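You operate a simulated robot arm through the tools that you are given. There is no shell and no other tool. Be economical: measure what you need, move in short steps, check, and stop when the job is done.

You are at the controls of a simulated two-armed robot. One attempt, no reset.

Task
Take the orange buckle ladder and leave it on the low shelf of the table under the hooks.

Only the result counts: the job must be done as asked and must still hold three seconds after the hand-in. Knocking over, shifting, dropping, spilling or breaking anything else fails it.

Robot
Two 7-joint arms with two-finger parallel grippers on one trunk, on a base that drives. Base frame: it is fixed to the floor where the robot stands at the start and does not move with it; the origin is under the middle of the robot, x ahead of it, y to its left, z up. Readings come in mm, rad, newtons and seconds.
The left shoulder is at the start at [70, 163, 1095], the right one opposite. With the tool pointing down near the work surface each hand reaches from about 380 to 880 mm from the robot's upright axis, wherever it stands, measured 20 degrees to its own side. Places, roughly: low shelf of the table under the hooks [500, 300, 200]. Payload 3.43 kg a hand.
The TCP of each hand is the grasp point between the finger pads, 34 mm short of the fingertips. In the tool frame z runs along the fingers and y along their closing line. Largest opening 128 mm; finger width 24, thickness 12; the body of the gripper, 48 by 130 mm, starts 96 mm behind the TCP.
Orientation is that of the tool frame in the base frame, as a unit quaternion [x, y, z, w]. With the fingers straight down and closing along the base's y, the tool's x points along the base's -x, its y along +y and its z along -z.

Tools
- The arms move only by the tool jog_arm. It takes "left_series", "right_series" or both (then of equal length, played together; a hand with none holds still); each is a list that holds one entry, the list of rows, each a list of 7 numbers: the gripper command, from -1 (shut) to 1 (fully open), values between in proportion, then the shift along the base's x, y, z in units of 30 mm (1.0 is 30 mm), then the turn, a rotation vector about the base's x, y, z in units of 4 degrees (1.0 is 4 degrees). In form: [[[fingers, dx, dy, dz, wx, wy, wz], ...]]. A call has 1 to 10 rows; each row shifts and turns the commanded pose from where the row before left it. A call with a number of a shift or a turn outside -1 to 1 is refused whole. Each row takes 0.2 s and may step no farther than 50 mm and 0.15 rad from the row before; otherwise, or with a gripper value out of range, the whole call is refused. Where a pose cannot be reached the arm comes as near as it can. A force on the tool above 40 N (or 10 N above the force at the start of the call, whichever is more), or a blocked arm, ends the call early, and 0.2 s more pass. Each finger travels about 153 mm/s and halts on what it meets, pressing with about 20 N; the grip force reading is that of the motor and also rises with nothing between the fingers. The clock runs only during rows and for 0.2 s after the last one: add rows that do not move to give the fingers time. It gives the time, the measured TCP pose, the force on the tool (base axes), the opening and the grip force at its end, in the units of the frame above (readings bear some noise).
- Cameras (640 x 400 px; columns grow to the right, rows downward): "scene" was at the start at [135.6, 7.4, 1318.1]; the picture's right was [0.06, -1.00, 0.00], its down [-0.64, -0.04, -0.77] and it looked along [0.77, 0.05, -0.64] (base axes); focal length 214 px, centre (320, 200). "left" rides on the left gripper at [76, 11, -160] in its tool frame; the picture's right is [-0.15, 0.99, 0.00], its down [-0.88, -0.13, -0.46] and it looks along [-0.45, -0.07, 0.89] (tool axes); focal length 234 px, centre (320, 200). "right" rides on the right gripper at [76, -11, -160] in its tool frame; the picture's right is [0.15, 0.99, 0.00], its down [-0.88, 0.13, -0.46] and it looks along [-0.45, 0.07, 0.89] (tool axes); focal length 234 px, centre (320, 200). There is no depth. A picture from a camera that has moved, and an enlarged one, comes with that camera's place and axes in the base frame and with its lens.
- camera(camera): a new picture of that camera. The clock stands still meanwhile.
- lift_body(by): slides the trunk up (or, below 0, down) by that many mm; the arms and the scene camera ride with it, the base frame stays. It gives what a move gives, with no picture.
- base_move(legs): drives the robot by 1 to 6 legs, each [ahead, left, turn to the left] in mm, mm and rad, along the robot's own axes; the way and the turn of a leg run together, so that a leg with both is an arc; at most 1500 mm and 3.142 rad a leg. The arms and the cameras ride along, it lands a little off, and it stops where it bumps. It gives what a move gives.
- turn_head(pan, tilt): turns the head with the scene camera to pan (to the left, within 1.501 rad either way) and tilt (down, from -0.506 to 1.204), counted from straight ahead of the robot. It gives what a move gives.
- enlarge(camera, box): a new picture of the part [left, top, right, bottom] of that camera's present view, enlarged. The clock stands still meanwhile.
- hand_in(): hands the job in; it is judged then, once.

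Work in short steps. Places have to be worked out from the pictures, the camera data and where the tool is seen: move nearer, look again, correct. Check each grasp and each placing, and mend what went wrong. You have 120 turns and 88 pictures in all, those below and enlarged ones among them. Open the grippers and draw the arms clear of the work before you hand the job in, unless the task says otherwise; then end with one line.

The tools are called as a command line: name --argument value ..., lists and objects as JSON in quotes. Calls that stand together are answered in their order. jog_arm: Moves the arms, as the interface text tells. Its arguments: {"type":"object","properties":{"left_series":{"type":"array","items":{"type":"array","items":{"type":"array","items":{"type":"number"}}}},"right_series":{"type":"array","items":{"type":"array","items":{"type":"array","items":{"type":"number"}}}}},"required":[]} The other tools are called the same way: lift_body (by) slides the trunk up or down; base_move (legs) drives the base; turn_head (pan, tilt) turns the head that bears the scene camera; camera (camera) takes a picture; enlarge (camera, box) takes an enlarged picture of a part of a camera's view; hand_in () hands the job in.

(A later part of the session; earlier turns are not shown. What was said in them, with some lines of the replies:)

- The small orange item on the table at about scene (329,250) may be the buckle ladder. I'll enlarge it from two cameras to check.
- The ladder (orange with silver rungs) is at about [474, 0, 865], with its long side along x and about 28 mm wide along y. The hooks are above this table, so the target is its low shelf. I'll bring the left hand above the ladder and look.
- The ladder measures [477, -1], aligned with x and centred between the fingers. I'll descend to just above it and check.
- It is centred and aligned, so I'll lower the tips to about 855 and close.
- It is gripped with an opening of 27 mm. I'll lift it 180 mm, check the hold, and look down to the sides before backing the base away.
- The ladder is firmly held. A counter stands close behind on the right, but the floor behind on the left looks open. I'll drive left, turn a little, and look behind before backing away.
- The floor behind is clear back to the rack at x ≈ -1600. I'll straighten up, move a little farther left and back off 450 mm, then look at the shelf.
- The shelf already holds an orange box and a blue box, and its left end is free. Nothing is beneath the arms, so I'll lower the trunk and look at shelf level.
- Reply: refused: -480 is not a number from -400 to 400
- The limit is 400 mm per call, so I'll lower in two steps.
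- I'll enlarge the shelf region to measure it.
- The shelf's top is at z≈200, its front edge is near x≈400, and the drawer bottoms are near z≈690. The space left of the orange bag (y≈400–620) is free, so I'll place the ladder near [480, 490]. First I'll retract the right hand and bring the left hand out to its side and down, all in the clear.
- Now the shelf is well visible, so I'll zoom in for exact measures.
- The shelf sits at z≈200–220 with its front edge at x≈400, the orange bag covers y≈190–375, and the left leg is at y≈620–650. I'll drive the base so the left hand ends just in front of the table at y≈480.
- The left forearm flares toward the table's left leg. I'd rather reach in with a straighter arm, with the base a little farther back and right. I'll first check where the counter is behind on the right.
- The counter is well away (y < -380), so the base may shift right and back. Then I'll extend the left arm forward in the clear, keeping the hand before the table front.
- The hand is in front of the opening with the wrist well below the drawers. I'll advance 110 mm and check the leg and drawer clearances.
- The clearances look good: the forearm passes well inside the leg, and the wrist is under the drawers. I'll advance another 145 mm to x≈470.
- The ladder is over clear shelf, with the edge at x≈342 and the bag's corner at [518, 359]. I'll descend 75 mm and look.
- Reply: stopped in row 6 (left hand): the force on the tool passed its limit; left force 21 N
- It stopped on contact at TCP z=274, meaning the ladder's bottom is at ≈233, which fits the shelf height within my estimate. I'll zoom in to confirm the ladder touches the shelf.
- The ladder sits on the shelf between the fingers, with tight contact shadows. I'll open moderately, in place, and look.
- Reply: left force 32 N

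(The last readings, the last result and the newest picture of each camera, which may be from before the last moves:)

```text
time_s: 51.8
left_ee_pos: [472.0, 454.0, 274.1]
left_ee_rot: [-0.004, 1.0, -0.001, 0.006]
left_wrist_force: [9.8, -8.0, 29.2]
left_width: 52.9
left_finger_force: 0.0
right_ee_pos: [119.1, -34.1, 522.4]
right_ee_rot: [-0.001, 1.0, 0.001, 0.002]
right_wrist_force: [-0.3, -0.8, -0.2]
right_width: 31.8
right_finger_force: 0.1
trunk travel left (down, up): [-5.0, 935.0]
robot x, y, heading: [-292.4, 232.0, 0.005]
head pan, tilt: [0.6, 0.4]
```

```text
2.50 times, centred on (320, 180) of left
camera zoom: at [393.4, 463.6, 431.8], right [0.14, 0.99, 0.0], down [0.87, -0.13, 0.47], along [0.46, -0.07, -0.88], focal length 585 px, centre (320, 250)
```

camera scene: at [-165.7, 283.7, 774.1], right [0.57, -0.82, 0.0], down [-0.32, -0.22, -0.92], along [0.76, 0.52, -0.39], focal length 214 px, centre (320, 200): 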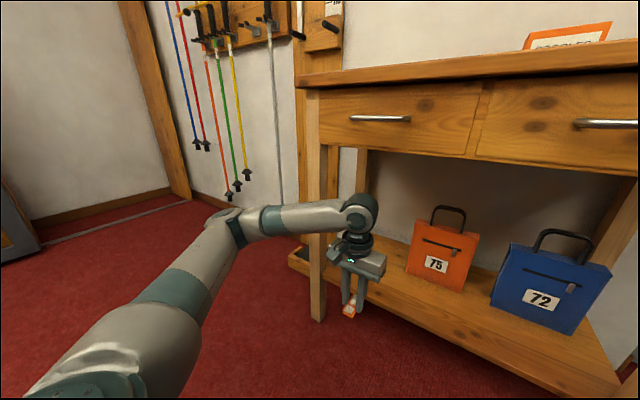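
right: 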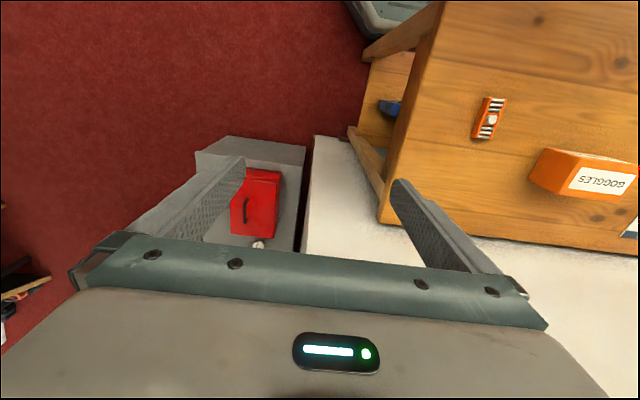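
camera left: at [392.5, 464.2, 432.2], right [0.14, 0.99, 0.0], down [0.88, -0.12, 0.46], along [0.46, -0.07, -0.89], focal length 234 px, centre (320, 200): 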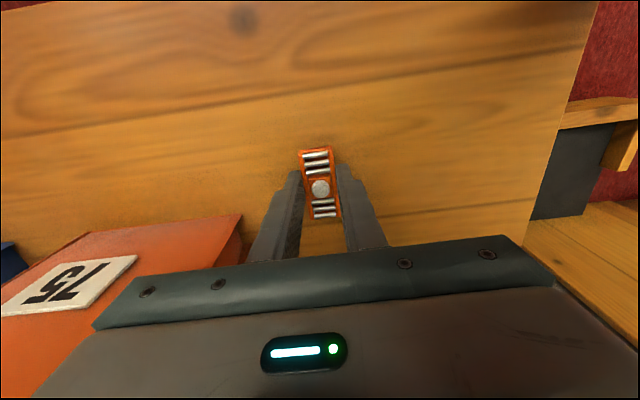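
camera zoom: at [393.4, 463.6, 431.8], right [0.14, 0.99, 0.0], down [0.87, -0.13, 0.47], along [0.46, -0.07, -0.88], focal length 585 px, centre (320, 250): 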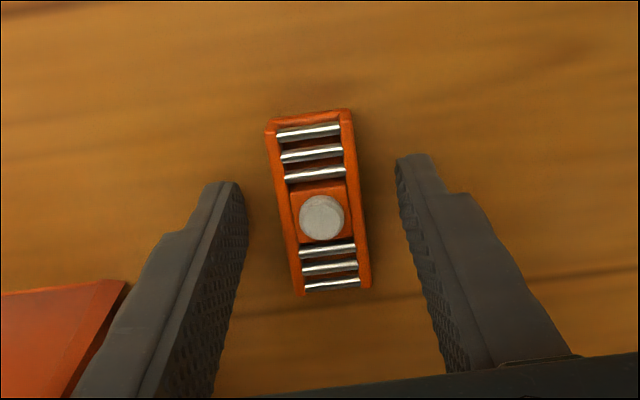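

The ladder rests flat on the shelf and is released. The tips are pressing on the shelf, so I'll raise the hand straight up.

jog_arm --left_series '[[[-0.1, 0, 0, 0.2, 0, 0, 0], [-0.1, 0, 0, 0.4, 0, 0, 0], [-0.1, 0, 0, 0.5, 0, 0, 0], [-0.1, 0, 0, 0.5, 0, 0, 0], [-0.1, 0, 0, 0.5, 0, 0, 0], [-0.1, 0, 0, 0, 0, 0, 0]]]'

camera --camera "left"

```text
time_s: 53.2
left_ee_pos: [473.4, 453.3, 332.2]
left_ee_rot: [-0.002, 1.0, -0.001, 0.003]
left_wrist_force: [-0.1, 0.0, 0.1]
left_width: 57.6
left_finger_force: 0.1
right_ee_pos: [119.7, -34.4, 522.0]
right_ee_rot: [-0.002, 1.0, 0.0, 0.0]
right_wrist_force: [0.0, 0.4, -0.6]
right_width: 32.0
right_finger_force: 0.0
trunk travel left (down, up): [-5.0, 935.0]
robot x, y, heading: [-293.0, 229.1, 0.006]
head pan, tilt: [0.6, 0.4]
```

```text
51 pictures are left
camera left: at [394.3, 464.1, 491.8], right [0.14, 0.99, 0.0], down [0.88, -0.12, 0.46], along [0.46, -0.07, -0.89], focal length 234 px, centre (320, 200)
```

left: 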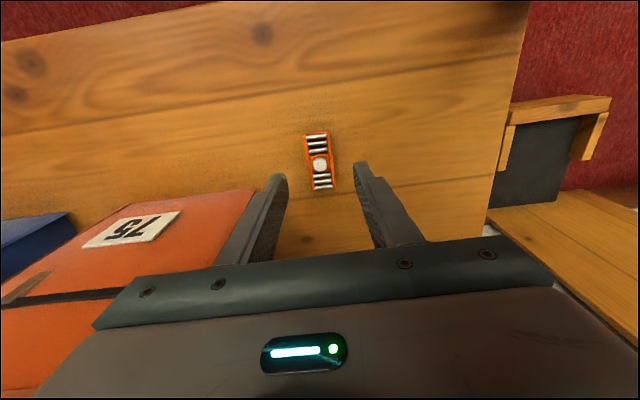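

The ladder stays on the shelf. I'll withdraw the hand straight back the way it came.

jog_arm --left_series '[[[-0.1, -0.7, -0.1, 0.1, 0, 0, 0], [-0.1, -0.7, -0.1, 0.1, 0, 0, 0], [-0.1, -0.8, -0.1, 0, 0, 0, 0], [-0.1, -0.9, 0, 0, 0, 0, 0], [-0.1, -0.9, 0, 0, 0, 0, 0], [-0.1, -0.9, 0, 0, 0, 0, 0], [-0.1, -0.9, 0, 0, 0, 0, 0], [-0.1, -0.9, 0, 0, 0, 0, 0], [-0.1, -0.9, 0, 0, 0, 0, 0], [-0.1, -0.9, 0, 0, 0, 0, 0]]]'

base_move --legs '[[-150, 0, 0]]'

camera --camera "scene"

```text
time_s: 55.4
left_ee_pos: [215.9, 444.1, 336.9]
left_ee_rot: [-0.002, 1.0, -0.001, 0.004]
left_wrist_force: [0.2, -0.1, -0.7]
left_width: 57.4
left_finger_force: 0.1
right_ee_pos: [120.7, -32.6, 522.9]
right_ee_rot: [-0.003, 1.0, 0.0, 0.0]
right_wrist_force: [0.2, -0.1, 0.4]
right_width: 31.9
right_finger_force: 0.2
trunk travel left (down, up): [-5.0, 935.0]
robot x, y, heading: [-296.9, 231.4, 0.007]
head pan, tilt: [0.6, 0.4]
```

```text
time_s: 56.7
left_ee_pos: [66.5, 443.0, 338.1]
left_ee_rot: [-0.004, 1.0, -0.002, 0.003]
left_wrist_force: [-0.7, 1.5, -0.6]
left_width: 57.5
left_finger_force: 0.2
right_ee_pos: [-29.8, -32.9, 522.5]
right_ee_rot: [-0.002, 1.0, 0.0, 0.0]
right_wrist_force: [0.2, 0.1, 0.6]
right_width: 32.0
right_finger_force: 0.1
trunk travel left (down, up): [-5.0, 935.0]
robot x, y, heading: [-441.8, 226.6, 0.007]
head pan, tilt: [0.6, 0.4]
```

```text
50 pictures are left
camera scene: at [-315.2, 283.1, 774.1], right [0.57, -0.82, 0.0], down [-0.32, -0.22, -0.92], along [0.76, 0.53, -0.39], focal length 214 px, centre (320, 200)
```

scene: 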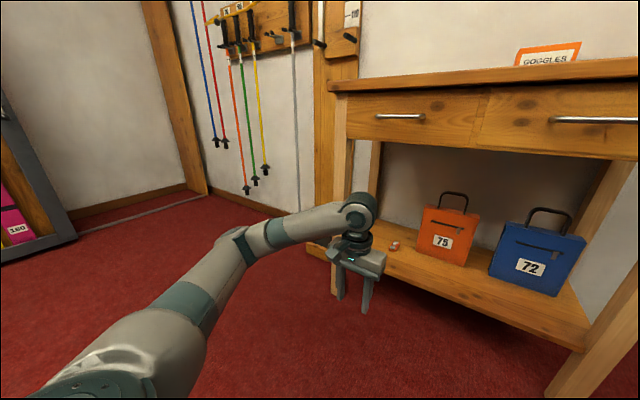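

The ladder lies on the shelf, the bags are undisturbed, and the arm is clear. I'll open both grippers fully and hand in.

jog_arm --left_series '[[[1, 0, 0, 0, 0, 0, 0], [1, 0, 0, 0, 0, 0, 0], [1, 0, 0, 0, 0, 0, 0]]]' --right_series '[[[1, 0, 0, 0, 0, 0, 0], [1, 0, 0, 0, 0, 0, 0], [1, 0, 0, 0, 0, 0, 0]]]'

enlarge --camera "scene" --box '[340, 180, 500, 280]'

hand_in

```text
time_s: 57.5
left_ee_pos: [66.8, 444.4, 338.5]
left_ee_rot: [-0.003, 1.0, -0.002, 0.003]
left_wrist_force: [-0.4, 0.4, 0.2]
left_width: 128.0
left_finger_force: 0.0
right_ee_pos: [-30.2, -32.5, 522.0]
right_ee_rot: [-0.002, 1.0, 0.0, 0.001]
right_wrist_force: [0.1, -0.2, -0.7]
right_width: 128.1
right_finger_force: 0.1
trunk travel left (down, up): [-5.0, 935.0]
robot x, y, heading: [-443.4, 229.7, 0.005]
head pan, tilt: [0.6, 0.4]
```

```text
4.00 times, centred on (420, 230) of scene
camera zoom: at [-315.2, 283.1, 774.1], right [0.57, -0.82, 0.0], down [-0.32, -0.22, -0.92], along [0.76, 0.53, -0.39], focal length 858 px, centre (-80, 80)
```

zoom: 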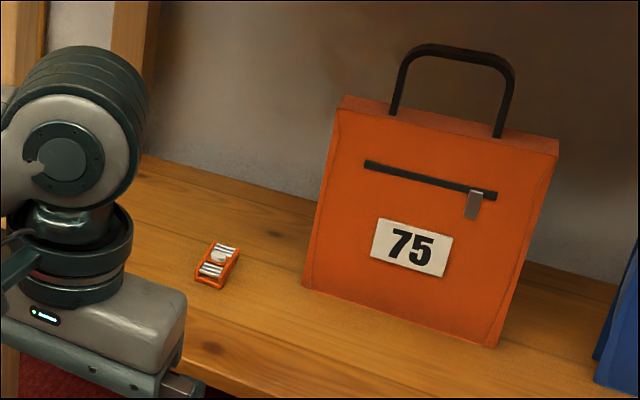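

```text
The job is handed in.
```

The orange buckle ladder is lying flat on the low shelf of the table under the hooks, to the left of the orange bag; nothing else looks moved, both grippers are open and clear, and the job is handed in.
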